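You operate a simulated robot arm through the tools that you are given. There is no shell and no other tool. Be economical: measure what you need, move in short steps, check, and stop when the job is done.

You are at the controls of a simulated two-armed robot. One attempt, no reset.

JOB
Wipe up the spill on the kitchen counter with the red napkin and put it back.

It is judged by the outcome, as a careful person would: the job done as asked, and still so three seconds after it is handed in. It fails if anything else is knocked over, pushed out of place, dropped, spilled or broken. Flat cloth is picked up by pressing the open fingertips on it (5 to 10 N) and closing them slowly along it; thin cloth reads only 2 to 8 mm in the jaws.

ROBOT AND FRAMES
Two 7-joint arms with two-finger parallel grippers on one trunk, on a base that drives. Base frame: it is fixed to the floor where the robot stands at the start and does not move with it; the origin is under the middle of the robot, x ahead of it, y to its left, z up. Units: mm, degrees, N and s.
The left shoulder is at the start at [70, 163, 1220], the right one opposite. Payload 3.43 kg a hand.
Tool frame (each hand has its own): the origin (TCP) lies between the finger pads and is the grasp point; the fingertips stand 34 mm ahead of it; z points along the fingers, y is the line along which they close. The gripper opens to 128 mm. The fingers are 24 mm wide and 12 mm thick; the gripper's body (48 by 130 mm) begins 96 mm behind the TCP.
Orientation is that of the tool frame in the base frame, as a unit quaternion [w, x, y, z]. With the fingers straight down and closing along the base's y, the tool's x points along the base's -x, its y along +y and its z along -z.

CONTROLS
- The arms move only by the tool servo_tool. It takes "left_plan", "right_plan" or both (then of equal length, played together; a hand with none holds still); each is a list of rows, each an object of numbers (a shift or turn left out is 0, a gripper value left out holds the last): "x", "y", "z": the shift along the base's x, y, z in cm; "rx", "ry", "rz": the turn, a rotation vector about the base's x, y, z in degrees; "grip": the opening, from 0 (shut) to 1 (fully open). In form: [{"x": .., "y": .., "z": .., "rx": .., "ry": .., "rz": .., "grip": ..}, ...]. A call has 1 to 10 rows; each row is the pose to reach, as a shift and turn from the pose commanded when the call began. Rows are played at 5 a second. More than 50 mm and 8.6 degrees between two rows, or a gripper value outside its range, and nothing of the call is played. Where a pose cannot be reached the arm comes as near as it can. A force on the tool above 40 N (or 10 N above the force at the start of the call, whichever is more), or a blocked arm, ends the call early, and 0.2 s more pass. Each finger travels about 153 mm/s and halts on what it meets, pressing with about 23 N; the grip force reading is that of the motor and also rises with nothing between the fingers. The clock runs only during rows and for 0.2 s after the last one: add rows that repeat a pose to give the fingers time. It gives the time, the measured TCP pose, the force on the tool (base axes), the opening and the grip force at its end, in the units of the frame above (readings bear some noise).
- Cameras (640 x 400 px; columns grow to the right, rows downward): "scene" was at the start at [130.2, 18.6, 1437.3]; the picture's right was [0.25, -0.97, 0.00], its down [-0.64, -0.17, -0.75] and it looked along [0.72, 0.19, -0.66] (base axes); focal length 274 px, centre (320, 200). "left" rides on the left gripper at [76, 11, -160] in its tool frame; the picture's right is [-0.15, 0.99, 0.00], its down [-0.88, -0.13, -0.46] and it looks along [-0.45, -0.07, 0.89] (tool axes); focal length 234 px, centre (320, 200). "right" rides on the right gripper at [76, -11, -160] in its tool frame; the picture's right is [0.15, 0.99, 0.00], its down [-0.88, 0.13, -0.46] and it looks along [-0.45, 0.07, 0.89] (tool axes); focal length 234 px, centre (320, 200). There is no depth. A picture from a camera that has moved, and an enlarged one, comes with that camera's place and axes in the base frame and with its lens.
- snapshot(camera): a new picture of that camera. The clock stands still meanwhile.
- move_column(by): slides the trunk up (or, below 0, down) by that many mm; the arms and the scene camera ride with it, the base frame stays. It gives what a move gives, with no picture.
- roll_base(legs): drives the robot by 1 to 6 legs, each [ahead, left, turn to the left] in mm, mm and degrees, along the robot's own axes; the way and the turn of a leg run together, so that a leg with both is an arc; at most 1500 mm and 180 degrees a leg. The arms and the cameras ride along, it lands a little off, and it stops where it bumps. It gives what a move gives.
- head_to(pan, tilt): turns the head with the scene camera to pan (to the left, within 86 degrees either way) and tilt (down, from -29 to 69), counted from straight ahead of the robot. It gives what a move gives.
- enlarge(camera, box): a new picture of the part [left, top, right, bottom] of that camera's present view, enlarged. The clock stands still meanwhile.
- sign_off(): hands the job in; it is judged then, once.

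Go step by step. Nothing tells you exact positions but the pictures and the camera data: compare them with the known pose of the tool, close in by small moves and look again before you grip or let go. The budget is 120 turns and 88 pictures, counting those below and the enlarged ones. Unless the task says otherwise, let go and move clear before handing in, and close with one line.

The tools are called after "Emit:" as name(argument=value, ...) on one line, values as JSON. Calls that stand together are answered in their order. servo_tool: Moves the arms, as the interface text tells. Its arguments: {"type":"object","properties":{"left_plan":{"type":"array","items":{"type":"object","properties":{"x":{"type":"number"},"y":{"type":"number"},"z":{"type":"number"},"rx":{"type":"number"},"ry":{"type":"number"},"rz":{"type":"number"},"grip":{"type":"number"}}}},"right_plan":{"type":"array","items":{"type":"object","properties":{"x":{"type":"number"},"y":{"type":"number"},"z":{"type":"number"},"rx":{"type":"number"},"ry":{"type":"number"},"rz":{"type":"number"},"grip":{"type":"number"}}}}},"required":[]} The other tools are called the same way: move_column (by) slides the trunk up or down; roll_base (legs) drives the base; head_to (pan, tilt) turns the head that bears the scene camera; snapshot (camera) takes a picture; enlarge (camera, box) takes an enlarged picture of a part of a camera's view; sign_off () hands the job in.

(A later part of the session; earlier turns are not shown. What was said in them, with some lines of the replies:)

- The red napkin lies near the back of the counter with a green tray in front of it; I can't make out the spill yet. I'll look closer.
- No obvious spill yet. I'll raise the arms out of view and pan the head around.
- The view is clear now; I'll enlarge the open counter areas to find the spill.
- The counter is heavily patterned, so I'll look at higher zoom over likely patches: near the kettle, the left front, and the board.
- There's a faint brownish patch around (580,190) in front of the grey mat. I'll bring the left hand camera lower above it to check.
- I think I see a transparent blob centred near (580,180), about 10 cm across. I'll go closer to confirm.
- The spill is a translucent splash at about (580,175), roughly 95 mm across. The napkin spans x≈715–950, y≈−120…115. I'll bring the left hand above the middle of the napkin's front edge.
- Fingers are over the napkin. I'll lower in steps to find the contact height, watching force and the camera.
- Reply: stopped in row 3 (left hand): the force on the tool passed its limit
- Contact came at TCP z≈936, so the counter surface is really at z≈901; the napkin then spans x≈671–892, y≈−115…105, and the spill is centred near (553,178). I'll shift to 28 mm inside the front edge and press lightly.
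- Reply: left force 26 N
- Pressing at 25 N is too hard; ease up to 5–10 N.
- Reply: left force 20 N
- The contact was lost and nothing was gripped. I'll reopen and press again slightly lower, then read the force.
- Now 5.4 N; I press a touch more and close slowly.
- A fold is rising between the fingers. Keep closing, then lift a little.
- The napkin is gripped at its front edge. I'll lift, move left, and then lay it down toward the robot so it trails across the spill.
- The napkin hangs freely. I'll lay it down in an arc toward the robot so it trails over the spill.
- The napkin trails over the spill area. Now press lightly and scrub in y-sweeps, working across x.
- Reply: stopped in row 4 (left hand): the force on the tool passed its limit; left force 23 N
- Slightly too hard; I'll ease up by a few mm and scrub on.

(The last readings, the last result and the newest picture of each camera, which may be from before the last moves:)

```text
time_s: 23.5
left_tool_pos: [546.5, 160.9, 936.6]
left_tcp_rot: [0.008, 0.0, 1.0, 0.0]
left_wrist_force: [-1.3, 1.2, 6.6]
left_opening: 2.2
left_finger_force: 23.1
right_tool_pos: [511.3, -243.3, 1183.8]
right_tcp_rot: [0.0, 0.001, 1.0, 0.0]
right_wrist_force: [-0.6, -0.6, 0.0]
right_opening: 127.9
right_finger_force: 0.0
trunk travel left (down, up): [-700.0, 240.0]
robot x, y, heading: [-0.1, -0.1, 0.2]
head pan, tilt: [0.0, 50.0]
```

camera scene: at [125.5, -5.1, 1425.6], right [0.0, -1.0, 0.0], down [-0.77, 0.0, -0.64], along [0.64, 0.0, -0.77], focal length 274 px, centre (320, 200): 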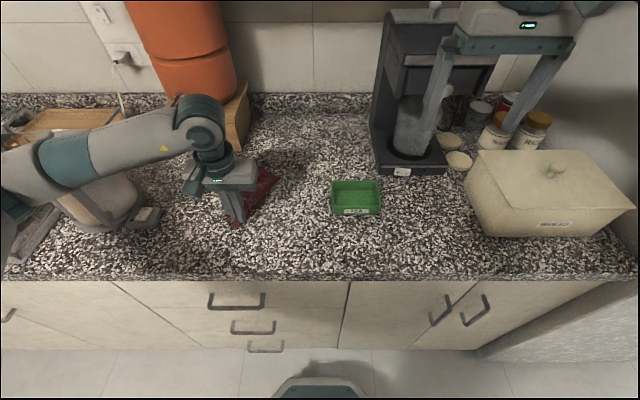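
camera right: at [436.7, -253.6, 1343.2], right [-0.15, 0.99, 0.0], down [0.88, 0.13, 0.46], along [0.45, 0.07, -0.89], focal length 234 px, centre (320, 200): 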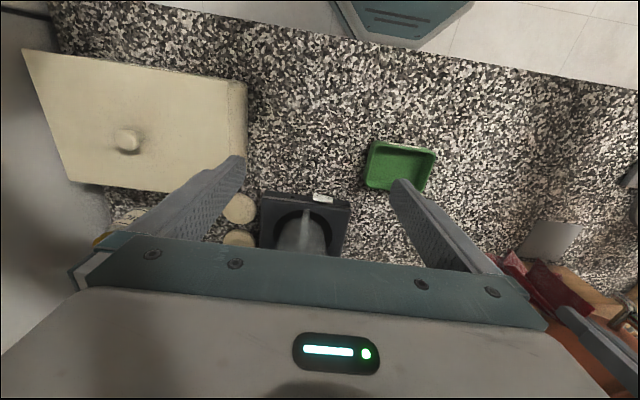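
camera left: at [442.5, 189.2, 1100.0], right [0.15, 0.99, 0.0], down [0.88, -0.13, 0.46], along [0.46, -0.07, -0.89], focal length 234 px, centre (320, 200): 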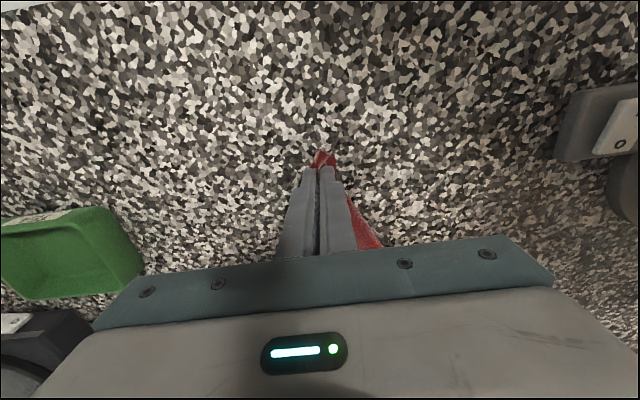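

Good, 6.6 N. Continue over the rest of the patch.

Emit:
servo_tool(left_plan=[{"y": -3}, {"x": 2, "y": -3}, {"x": 2, "y": 0}, {"x": 2, "y": 3}, {"x": 2, "y": 5.5}, {"x": 4, "y": 5.5}, {"x": 4, "y": 3}, {"x": 4, "y": 0}, {"x": 4, "y": -3}, {"x": 5.5, "y": -3}])

Emit:
servo_tool(left_plan=[{"y": 3}, {"y": 6}, {"y": 8}, {"x": -3, "y": 8}, {"x": -6, "y": 7}, {"x": -9, "y": 7}, {"x": -9, "y": 5}, {"x": -6, "y": 5}, {"x": -3, "y": 5}, {"x": 0, "y": 5}])

Emit:
servo_tool(left_plan=[{"y": -2}, {"x": -3, "y": -2}, {"x": -6, "y": -2}, {"x": -9, "y": -2}, {"x": -9, "y": -4}, {"x": -6, "y": -4}, {"x": -3, "y": -4}, {"x": 0, "y": -4}, {"x": 1, "y": -4}])

Emit:
snapshot(camera="scene")

```text
time_s: 25.7
left_tool_pos: [598.6, 132.0, 935.3]
left_tcp_rot: [0.008, -0.002, 1.0, -0.001]
left_wrist_force: [-2.4, -0.1, 7.6]
left_opening: 2.2
left_finger_force: 23.2
right_tool_pos: [511.3, -243.0, 1182.9]
right_tcp_rot: [0.0, 0.001, 1.0, 0.0]
right_wrist_force: [0.5, -0.5, -0.5]
right_opening: 127.7
right_finger_force: 0.0
trunk travel left (down, up): [-700.0, 240.0]
robot x, y, heading: [0.6, -0.6, -0.1]
head pan, tilt: [0.0, 50.0]
```

```text
time_s: 27.9
left_tool_pos: [598.2, 184.0, 935.3]
left_tcp_rot: [0.008, -0.002, 1.0, 0.0]
left_wrist_force: [-8.1, 0.1, 21.5]
left_opening: 1.9
left_finger_force: 22.9
right_tool_pos: [510.4, -243.2, 1183.6]
right_tcp_rot: [0.0, 0.0, 1.0, 0.001]
right_wrist_force: [-0.4, -1.1, -0.2]
right_opening: 128.0
right_finger_force: 0.0
trunk travel left (down, up): [-700.0, 240.0]
robot x, y, heading: [-1.5, 1.7, -0.1]
head pan, tilt: [0.0, 50.0]
```

```text
time_s: 29.9
left_tool_pos: [606.9, 143.4, 935.6]
left_tcp_rot: [0.009, -0.001, 1.0, -0.001]
left_wrist_force: [-5.3, -2.3, 16.8]
left_opening: 1.7
left_finger_force: 23.0
right_tool_pos: [511.2, -241.9, 1183.4]
right_tcp_rot: [0.001, 0.0, 1.0, 0.0]
right_wrist_force: [-0.2, 0.1, -0.2]
right_opening: 128.2
right_finger_force: 0.0
trunk travel left (down, up): [-700.0, 240.0]
robot x, y, heading: [-0.9, -1.5, -0.0]
head pan, tilt: [0.0, 50.0]
```

```text
46 pictures are left
camera scene: at [123.3, -3.2, 1425.7], right [0.0, -1.0, 0.0], down [-0.76, 0.0, -0.64], along [0.64, 0.0, -0.76], focal length 274 px, centre (320, 200)
```

scene: 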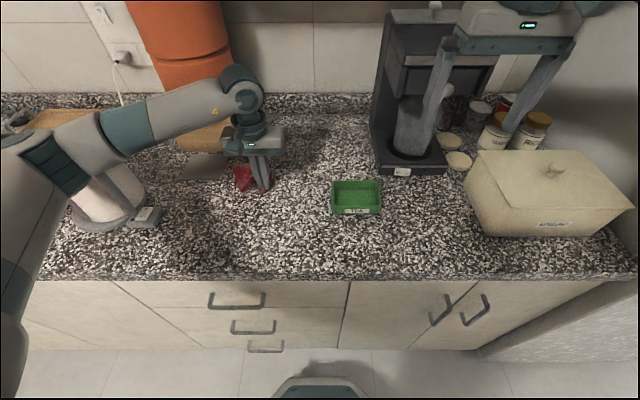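

Scrub done; check whether the spill is gone.

Emit:
enlarge(camera="scene", box=[215, 185, 295, 235])

Emit:
enlarge(camera="left", box=[200, 20, 440, 170])

```text
8.00 times, centred on (255, 210) of scene
camera zoom: at [123.3, -3.2, 1425.7], right [0.0, -1.0, 0.0], down [-0.76, 0.0, -0.64], along [0.64, 0.0, -0.76], focal length 2191 px, centre (840, 120)
```

zoom: 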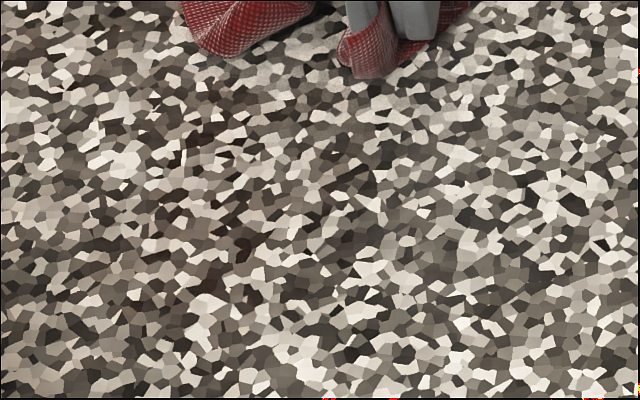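

```text
2.67 times, centred on (320, 95) of left
camera zoom: at [527.2, 154.2, 1094.0], right [0.14, 0.99, 0.0], down [0.87, -0.13, 0.47], along [0.47, -0.07, -0.88], focal length 624 px, centre (320, 480)
```

zoom: 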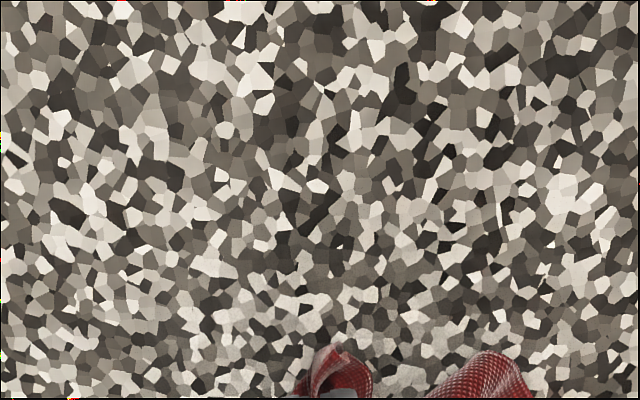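

The haze appears gone where visible. I'll lift the napkin away and look again at the whole patch.

Emit:
servo_tool(left_plan=[{"z": 4}, {"z": 8}, {"z": 12}, {"z": 16}, {"z": 20, "y": -2}, {"x": 3, "z": 20, "y": -5}, {"x": 6, "z": 20, "y": -8}, {"x": 9, "y": -11.5, "z": 20}, {"x": 12, "y": -14, "z": 20}, {"x": 12, "y": -14, "z": 20}])

Emit:
enlarge(camera="scene", box=[215, 170, 311, 230])

Emit:
snapshot(camera="scene")

Emit:
snapshot(camera="left")

```text
time_s: 32.1
left_tool_pos: [726.8, 3.3, 1137.0]
left_tcp_rot: [0.008, -0.001, 1.0, -0.001]
left_wrist_force: [0.4, 0.1, 0.9]
left_opening: 2.4
left_finger_force: 22.9
right_tool_pos: [512.2, -240.8, 1182.7]
right_tcp_rot: [0.001, 0.0, 1.0, -0.001]
right_wrist_force: [1.1, -0.3, 0.0]
right_opening: 128.2
right_finger_force: 0.0
trunk travel left (down, up): [-700.0, 240.0]
robot x, y, heading: [0.6, -0.3, 0.1]
head pan, tilt: [0.0, 50.0]
```

```text
6.67 times, centred on (263, 200) of scene
camera zoom: at [125.8, -1.0, 1425.5], right [0.0, -1.0, 0.0], down [-0.77, 0.0, -0.64], along [0.64, 0.0, -0.77], focal length 1826 px, centre (700, 200)
```

zoom: 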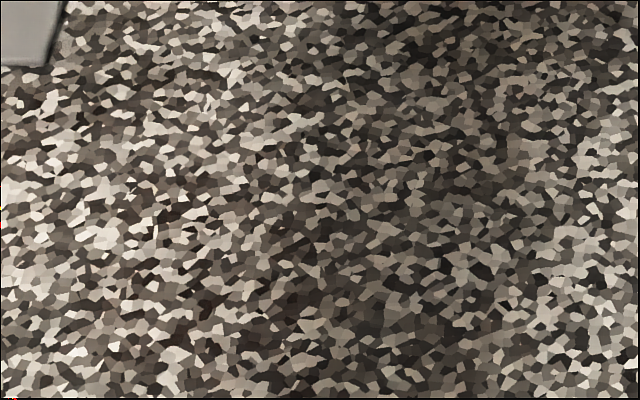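

```text
42 pictures are left
camera scene: at [125.8, -1.0, 1425.5], right [0.0, -1.0, 0.0], down [-0.77, 0.0, -0.64], along [0.64, 0.0, -0.77], focal length 274 px, centre (320, 200)
```

scene: 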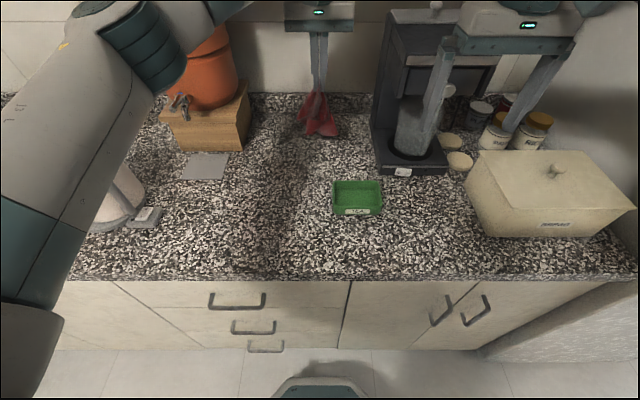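

```text
41 pictures are left
camera left: at [647.5, 14.6, 1295.7], right [0.14, 0.99, 0.0], down [0.87, -0.13, 0.47], along [0.47, -0.07, -0.88], focal length 234 px, centre (320, 200)
```

left: 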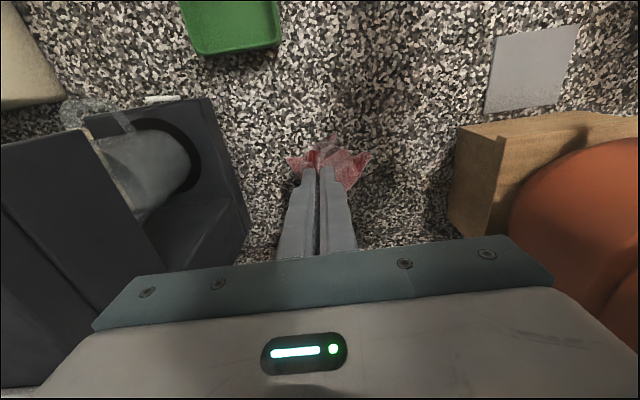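

The patch looks clean. Next I'll put the napkin back: reach over its old back end and lay it down in an arc toward its old front edge.

Emit:
servo_tool(left_plan=[{"x": 4}, {"x": 8}, {"x": 12}, {"x": 14.5}, {"x": 14.5, "z": -3}, {"x": 14.5, "z": -6}, {"x": 14.5, "z": -6}])

Emit:
enlarge(camera="scene", box=[250, 50, 410, 180])

```text
time_s: 33.7
left_tool_pos: [806.4, 27.2, 1068.3]
left_tcp_rot: [0.008, -0.002, 1.0, 0.0]
left_wrist_force: [0.1, -0.4, -0.7]
left_opening: 2.0
left_finger_force: 22.6
left hand out of reach, approached as far as the arm can: row 2, 3, 4, 5, 6, 7
right_tool_pos: [512.1, -242.8, 1181.6]
right_tcp_rot: [0.0, 0.0, 1.0, 0.001]
right_wrist_force: [0.9, -0.7, -0.3]
right_opening: 128.2
right_finger_force: 0.0
trunk travel left (down, up): [-700.0, 240.0]
robot x, y, heading: [2.2, 1.0, 0.1]
head pan, tilt: [0.0, 50.0]
```

```text
3.08 times, centred on (330, 115) of scene
camera zoom: at [125.6, -4.1, 1425.5], right [0.0, -1.0, 0.0], down [-0.77, 0.0, -0.64], along [0.64, 0.0, -0.77], focal length 843 px, centre (289, 462)
```

zoom: 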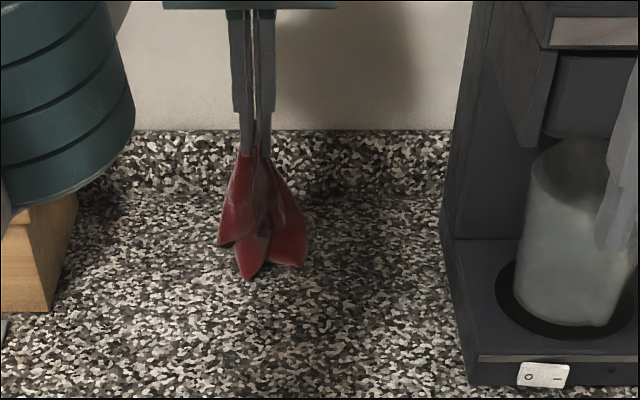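

The arm is near its reach limit at this height; lower it and it should extend. I'll step down and see.

Emit:
servo_tool(left_plan=[{"z": -2}, {"z": -3}])

Emit:
snapshot(camera="left")

Emit:
enlarge(camera="scene", box=[250, 70, 410, 180])

```text
time_s: 34.3
left_tool_pos: [810.2, 30.9, 1036.8]
left_tcp_rot: [0.007, -0.001, 1.0, -0.001]
left_wrist_force: [0.1, 0.2, 0.7]
left_opening: 2.0
left_finger_force: 22.9
right_tool_pos: [511.9, -241.5, 1183.8]
right_tcp_rot: [-0.001, 0.001, 1.0, 0.0]
right_wrist_force: [0.3, 0.5, -0.5]
right_opening: 128.1
right_finger_force: 0.0
trunk travel left (down, up): [-700.0, 240.0]
robot x, y, heading: [-4.5, -2.1, 0.2]
head pan, tilt: [0.0, 50.0]
```

```text
39 pictures are left
camera left: at [730.9, 41.7, 1194.9], right [0.14, 0.99, 0.0], down [0.87, -0.13, 0.47], along [0.46, -0.07, -0.88], focal length 234 px, centre (320, 200)
```

left: 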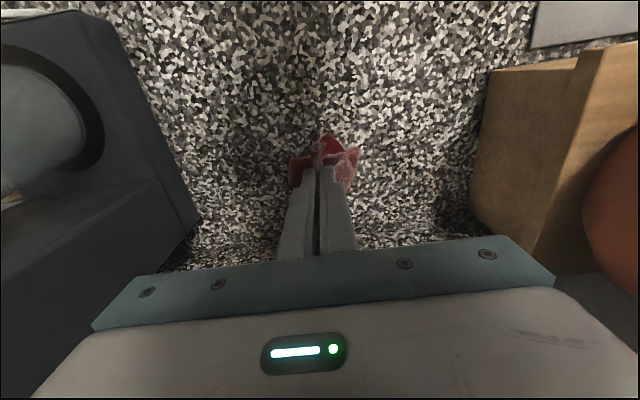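

```text
3.64 times, centred on (330, 125) of scene
camera zoom: at [126.0, -2.7, 1425.5], right [0.0, -1.0, 0.0], down [-0.77, 0.0, -0.64], along [0.64, 0.0, -0.77], focal length 996 px, centre (284, 473)
```

zoom: 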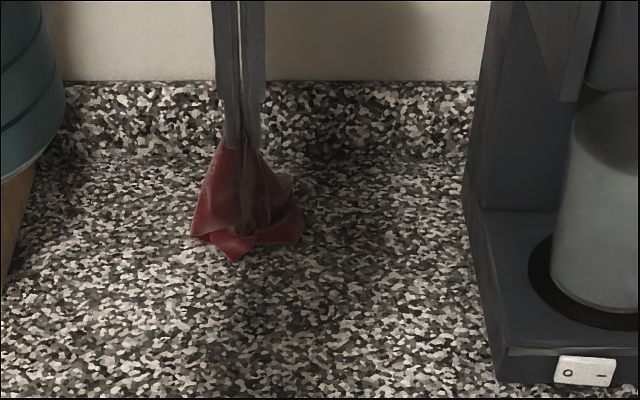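

The upright wrist limits reach, so I'll tilt the fingers forward, lifting slightly, to reach further back.

Emit:
servo_tool(left_plan=[{"ry": -8, "z": 2}, {"ry": -16, "z": 4}, {"ry": -24, "z": 5}, {"ry": -30, "z": 5}, {"ry": -30, "z": 5}])

Emit:
snapshot(camera="scene")

```text
time_s: 35.5
left_tool_pos: [810.4, 28.9, 1087.9]
left_tcp_rot: [0.266, -0.001, 0.964, -0.001]
left_wrist_force: [-0.3, -0.6, -0.9]
left_opening: 2.1
left_finger_force: 22.9
right_tool_pos: [513.1, -243.3, 1182.5]
right_tcp_rot: [0.0, 0.0, 1.0, -0.001]
right_wrist_force: [-0.9, -0.3, 0.2]
right_opening: 127.9
right_finger_force: 0.1
trunk travel left (down, up): [-700.0, 240.0]
robot x, y, heading: [1.1, -2.9, -0.2]
head pan, tilt: [0.0, 50.0]
```

```text
37 pictures are left
camera scene: at [126.1, -3.6, 1425.5], right [0.0, -1.0, 0.0], down [-0.77, 0.0, -0.64], along [0.64, 0.0, -0.77], focal length 274 px, centre (320, 200)
```

scene: 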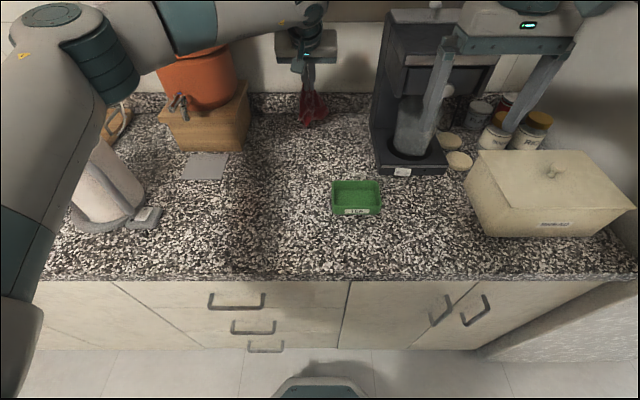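

Tilt works. Extend back to x≈875 and start lowering.

Emit:
servo_tool(left_plan=[{"x": 3.5, "y": -1.5}, {"x": 6.5, "y": -3}, {"x": 6.5, "y": -3, "z": -3}, {"x": 6.5, "y": -3, "z": -5}, {"x": 6.5, "y": -3, "z": -5}])

Emit:
enlarge(camera="scene", box=[250, 50, 410, 180])

```text
time_s: 36.7
left_tool_pos: [875.0, 1.1, 1035.5]
left_tcp_rot: [0.266, -0.001, 0.964, -0.002]
left_wrist_force: [-0.5, -0.7, -0.2]
left_opening: 2.2
left_finger_force: 23.1
right_tool_pos: [512.2, -242.9, 1182.9]
right_tcp_rot: [0.0, 0.0, 1.0, 0.0]
right_wrist_force: [-0.9, -0.6, -0.1]
right_opening: 128.0
right_finger_force: 0.1
trunk travel left (down, up): [-700.0, 240.0]
robot x, y, heading: [-2.4, 1.5, -0.2]
head pan, tilt: [0.0, 50.0]
```

```text
3.08 times, centred on (330, 115) of scene
camera zoom: at [125.8, -3.0, 1425.5], right [0.0, -1.0, 0.0], down [-0.77, 0.0, -0.64], along [0.64, 0.0, -0.77], focal length 843 px, centre (289, 462)
```

zoom: 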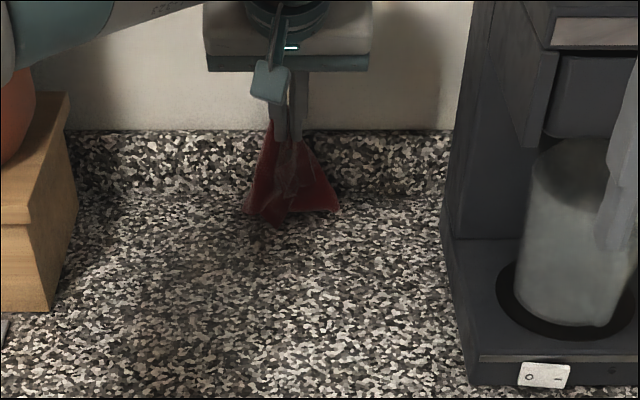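

The tail rests at x≈893, right at the old back edge. Now arc down and forward while straightening the wrist.

Emit:
servo_tool(left_plan=[{"x": -2.5, "z": -0.8, "ry": 4}, {"x": -5, "z": -1.8, "ry": 8}, {"x": -7.5, "z": -3, "ry": 12}, {"x": -10, "z": -4.5, "ry": 16}, {"x": -12.5, "z": -6, "ry": 20}, {"x": -14.5, "z": -7.4, "ry": 24}, {"x": -16.5, "z": -8.6, "ry": 28}, {"x": -17.5, "z": -9.4, "ry": 30.5}, {"x": -18.0, "z": -9.6, "ry": 30.5}])

Emit:
enlarge(camera="scene", box=[250, 90, 410, 220])

Emit:
snapshot(camera="left")

```text
time_s: 38.7
left_tool_pos: [696.1, -2.4, 941.1]
left_tcp_rot: [0.003, -0.002, 1.0, -0.001]
left_wrist_force: [0.3, 0.1, 1.0]
left_opening: 2.1
left_finger_force: 23.3
right_tool_pos: [512.5, -241.4, 1183.9]
right_tcp_rot: [0.001, -0.001, 1.0, 0.0]
right_wrist_force: [-0.5, 0.6, -0.5]
right_opening: 127.9
right_finger_force: 0.1
trunk travel left (down, up): [-700.0, 240.0]
robot x, y, heading: [1.2, -0.8, 0.1]
head pan, tilt: [0.0, 50.0]
```

```text
3.08 times, centred on (330, 155) of scene
camera zoom: at [126.1, -2.6, 1425.5], right [0.0, -1.0, 0.0], down [-0.77, 0.0, -0.64], along [0.64, 0.0, -0.77], focal length 843 px, centre (289, 338)
```

zoom: 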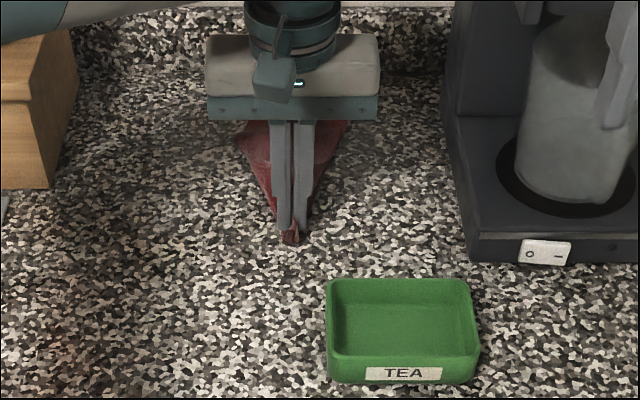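

```text
34 pictures are left
camera left: at [618.6, 8.7, 1100.2], right [0.14, 0.99, 0.0], down [0.88, -0.13, 0.46], along [0.46, -0.07, -0.89], focal length 234 px, centre (320, 200)
```

left: 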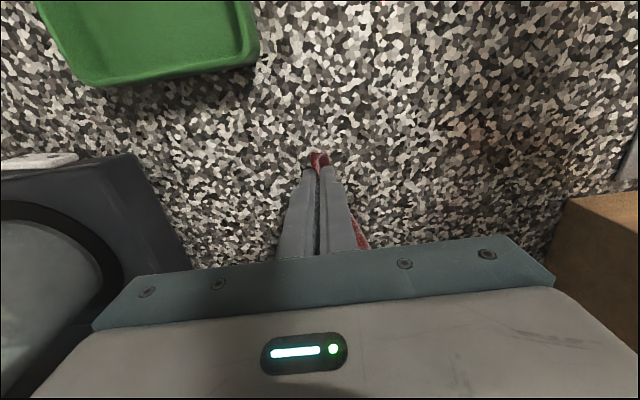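

The napkin trails back from the fingers. Lower to touch and open slowly.

Emit:
servo_tool(left_plan=[{"z": -0.4}, {"z": -0.4, "grip": 0.06}, {"z": -0.4, "grip": 0.12}, {"z": -0.4, "grip": 0.2}, {"z": -0.4, "grip": 0.3}, {"z": -0.2, "grip": 0.4}, {"z": 0, "grip": 0.5}])

Emit:
snapshot(camera="left")

```text
time_s: 40.3
left_tool_pos: [694.4, 0.6, 941.5]
left_tcp_rot: [0.003, -0.002, 1.0, -0.001]
left_wrist_force: [0.1, -0.3, -0.5]
left_opening: 64.0
left_finger_force: 0.0
right_tool_pos: [512.8, -241.3, 1183.2]
right_tcp_rot: [-0.001, 0.0, 1.0, -0.001]
right_wrist_force: [-0.2, -0.8, 0.1]
right_opening: 128.2
right_finger_force: 0.0
trunk travel left (down, up): [-700.0, 240.0]
robot x, y, heading: [0.8, 2.0, -0.0]
head pan, tilt: [0.0, 50.0]
```

```text
33 pictures are left
camera left: at [617.8, 10.3, 1099.9], right [0.14, 0.99, 0.0], down [0.88, -0.13, 0.46], along [0.46, -0.07, -0.89], focal length 234 px, centre (320, 200)
```

left: 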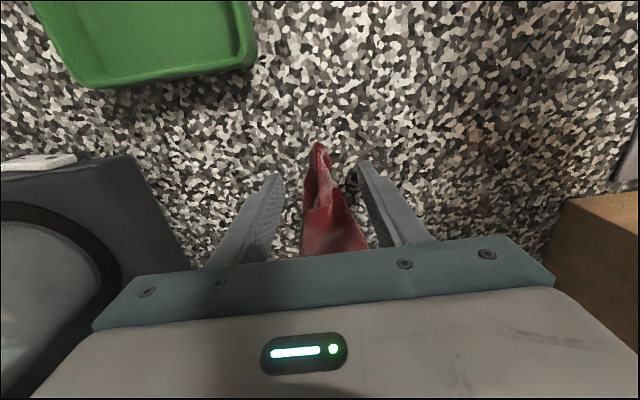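

Released. I'll lift clear and retract to see how it lies.

Emit:
servo_tool(left_plan=[{"z": 4}, {"z": 8}, {"z": 12}, {"x": -2, "z": 16, "y": 3}, {"x": -5, "y": 7, "z": 18}, {"x": -8, "y": 11, "z": 18}, {"x": -11, "y": 15, "z": 20}, {"x": -14, "y": 19, "z": 20}, {"x": -17, "y": 23, "z": 20}])

Emit:
enlarge(camera="scene", box=[240, 90, 400, 190])

Emit:
snapshot(camera="scene")

```text
refused: row 4 steps farther than a row can; nothing moved
```

```text
4.00 times, centred on (320, 140) of scene
camera zoom: at [126.2, -2.6, 1425.5], right [0.0, -1.0, 0.0], down [-0.77, 0.0, -0.64], along [0.64, 0.0, -0.77], focal length 1096 px, centre (320, 440)
```

zoom: 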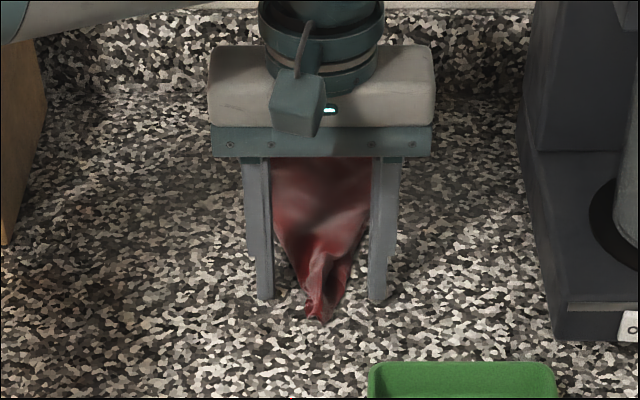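

```text
31 pictures are left
camera scene: at [126.2, -2.6, 1425.5], right [0.0, -1.0, 0.0], down [-0.77, 0.0, -0.64], along [0.64, 0.0, -0.77], focal length 274 px, centre (320, 200)
```

scene: 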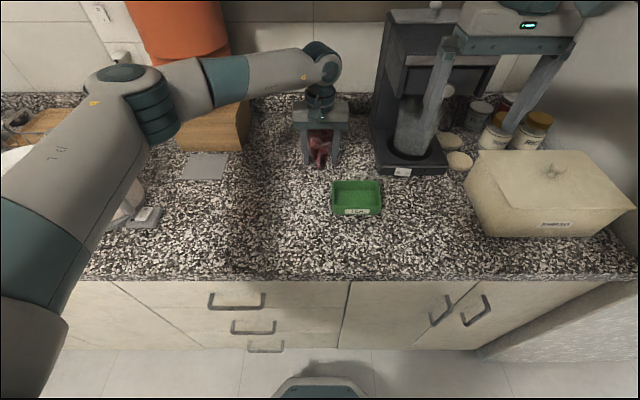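

Emit:
servo_tool(left_plan=[{"z": 4}, {"z": 8}, {"z": 12}, {"x": -1, "z": 14, "y": 3}, {"x": -4, "y": 6.5, "z": 15}, {"x": -7, "y": 10, "z": 16}, {"x": -10, "y": 13.5, "z": 17}, {"x": -13, "y": 17, "z": 18}, {"x": -16, "y": 20.5, "z": 18}, {"x": -18, "y": 24, "z": 18}])

Emit:
enlarge(camera="scene", box=[220, 80, 412, 200])

Emit:
enlarge(camera="scene", box=[210, 160, 322, 230])

```text
time_s: 42.5
left_tool_pos: [513.2, 239.9, 1119.7]
left_tcp_rot: [0.004, -0.002, 1.0, -0.001]
left_wrist_force: [0.1, 0.4, 0.1]
left_opening: 63.8
left_finger_force: 0.0
right_tool_pos: [511.7, -241.1, 1183.4]
right_tcp_rot: [0.0, 0.0, 1.0, -0.001]
right_wrist_force: [-0.4, -0.5, 0.4]
right_opening: 128.2
right_finger_force: 0.1
trunk travel left (down, up): [-700.0, 240.0]
robot x, y, heading: [-4.2, 1.1, 0.0]
head pan, tilt: [0.0, 50.0]
```

```text
3.33 times, centred on (316, 140) of scene
camera zoom: at [125.3, -0.9, 1425.6], right [0.0, -1.0, 0.0], down [-0.77, 0.0, -0.64], along [0.64, 0.0, -0.77], focal length 913 px, centre (333, 400)
```

zoom: 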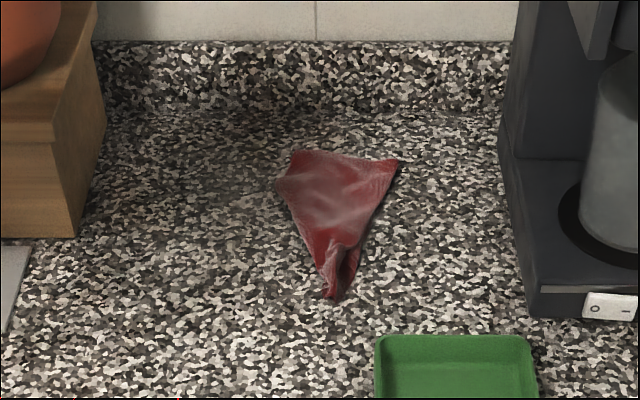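

```text
5.71 times, centred on (266, 195) of scene
camera zoom: at [125.3, -0.9, 1425.6], right [0.0, -1.0, 0.0], down [-0.77, 0.0, -0.64], along [0.64, 0.0, -0.77], focal length 1565 px, centre (629, 229)
```

zoom: 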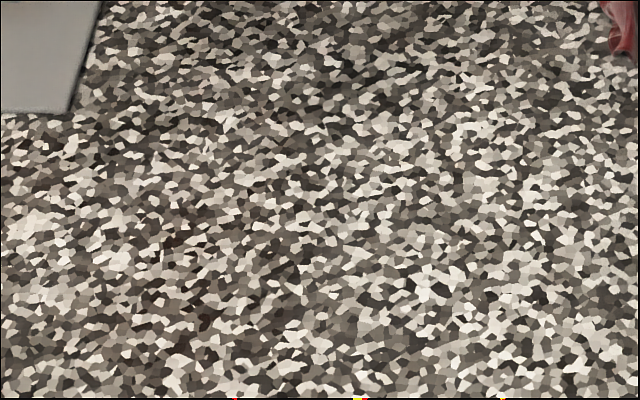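

The napkin is back on its old spot (centre ≈ (783,−3) versus ≈ (782,−5) before), and the patch looks clean. One close look from the hand camera to make sure.

Emit:
enlarge(camera="left", box=[180, 90, 420, 240])

Emit:
snapshot(camera="scene")

```text
2.67 times, centred on (300, 165) of left
camera zoom: at [435.7, 251.2, 1278.2], right [0.14, 0.99, 0.0], down [0.88, -0.13, 0.46], along [0.46, -0.07, -0.89], focal length 624 px, centre (373, 293)
```

zoom: 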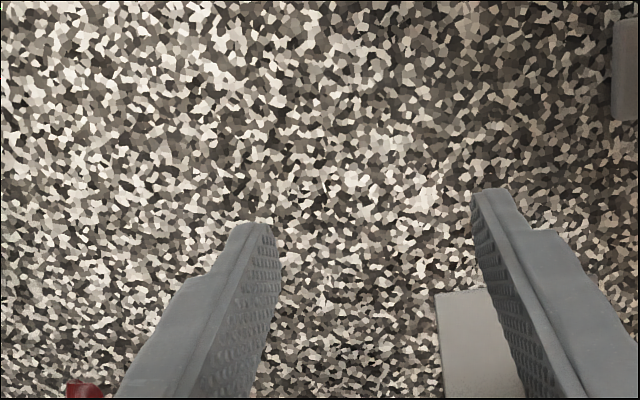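

```text
27 pictures are left
camera scene: at [125.3, -0.9, 1425.6], right [0.0, -1.0, 0.0], down [-0.77, 0.0, -0.64], along [0.64, 0.0, -0.77], focal length 274 px, centre (320, 200)
```

scene: 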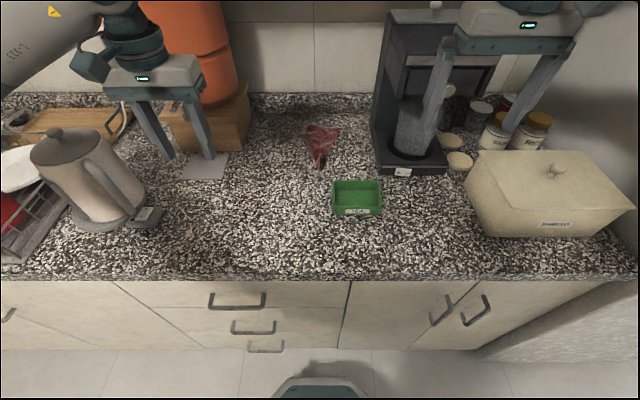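

A few dark specks show right where the spill was; I'll repeat the earlier close-up view to compare.

Emit:
servo_tool(left_plan=[{"x": 1, "y": -2.5, "z": -3.5}, {"x": 2, "y": -5, "z": -7}, {"x": 2, "y": -5, "z": -11}, {"x": 2, "y": -5, "z": -15}, {"x": 2, "y": -5, "z": -18.1, "grip": 1}, {"x": 2, "y": -5, "z": -18.1, "grip": 1}])

Emit:
enlarge(camera="left", box=[230, 130, 410, 242])

Emit:
enlarge(camera="left", box=[230, 60, 410, 172])

```text
time_s: 43.9
left_tool_pos: [535.7, 190.5, 939.3]
left_tcp_rot: [0.004, -0.002, 1.0, -0.001]
left_wrist_force: [-0.6, -0.3, 0.2]
left_opening: 128.2
left_finger_force: 0.1
right_tool_pos: [512.8, -241.5, 1181.8]
right_tcp_rot: [-0.001, 0.0, 1.0, -0.001]
right_wrist_force: [0.1, -0.5, 0.0]
right_opening: 128.1
right_finger_force: 0.0
trunk travel left (down, up): [-700.0, 240.0]
robot x, y, heading: [2.4, 2.5, 0.2]
head pan, tilt: [0.0, 50.0]
```

```text
3.56 times, centred on (320, 186) of left
camera zoom: at [457.8, 201.8, 1098.3], right [0.14, 0.99, 0.0], down [0.88, -0.13, 0.46], along [0.46, -0.07, -0.89], focal length 833 px, centre (320, 250)
```

zoom: 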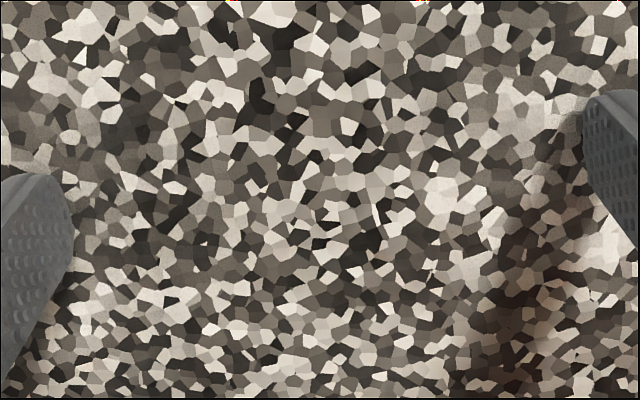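

```text
3.56 times, centred on (320, 116) of left
camera zoom: at [457.8, 201.8, 1098.3], right [0.14, 0.99, 0.0], down [0.88, -0.13, 0.46], along [0.46, -0.07, -0.89], focal length 833 px, centre (320, 499)
```

zoom: 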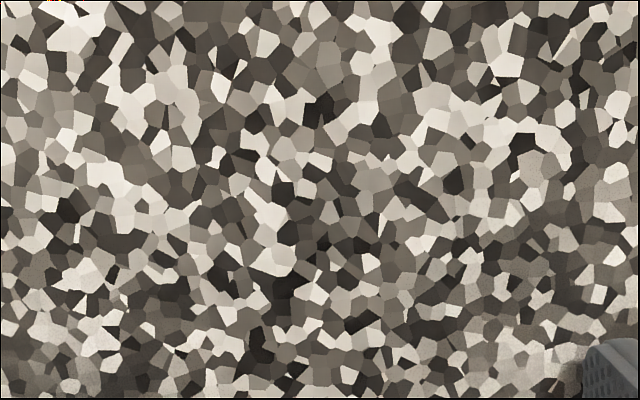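

The haze is completely gone in the same view, so the counter is clean. I'll move the left hand clear and hand in.

Emit:
servo_tool(left_plan=[{"z": 4}, {"z": 8}, {"z": 12}, {"z": 16}, {"z": 20}, {"z": 22, "x": -3, "y": 2}, {"z": 22, "x": -6, "y": 5}, {"z": 22, "x": -6, "y": 5}])

Emit:
snapshot(camera="scene")

```text
time_s: 45.7
left_tool_pos: [479.0, 238.8, 1160.2]
left_tcp_rot: [0.003, -0.001, 1.0, 0.0]
left_wrist_force: [0.7, -1.2, 1.2]
left_opening: 127.8
left_finger_force: 0.1
right_tool_pos: [513.2, -242.7, 1181.3]
right_tcp_rot: [0.0, 0.0, 1.0, 0.001]
right_wrist_force: [-0.1, 0.0, -0.4]
right_opening: 128.1
right_finger_force: 0.1
trunk travel left (down, up): [-700.0, 240.0]
robot x, y, heading: [-2.8, -2.4, 0.3]
head pan, tilt: [0.0, 50.0]
```

```text
24 pictures are left
camera scene: at [127.3, -4.1, 1425.3], right [0.0, -1.0, 0.0], down [-0.77, 0.0, -0.64], along [0.64, 0.0, -0.77], focal length 274 px, centre (320, 200)
```

scene: 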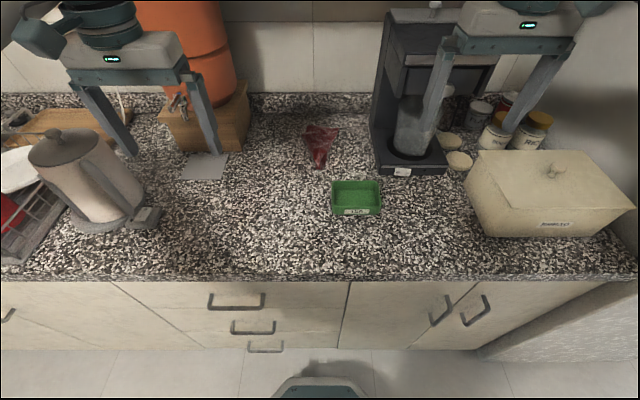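

Everything stands where it was, the counter is clean and the napkin is back at its place; handing in.

Emit:
sign_off()

```text
The job is handed in.
```

I wiped up the spill with the red napkin and put the napkin back within a few millimetres of its original spot, though it now lies folded rather than spread flat; nothing else looked moved in the final picture.
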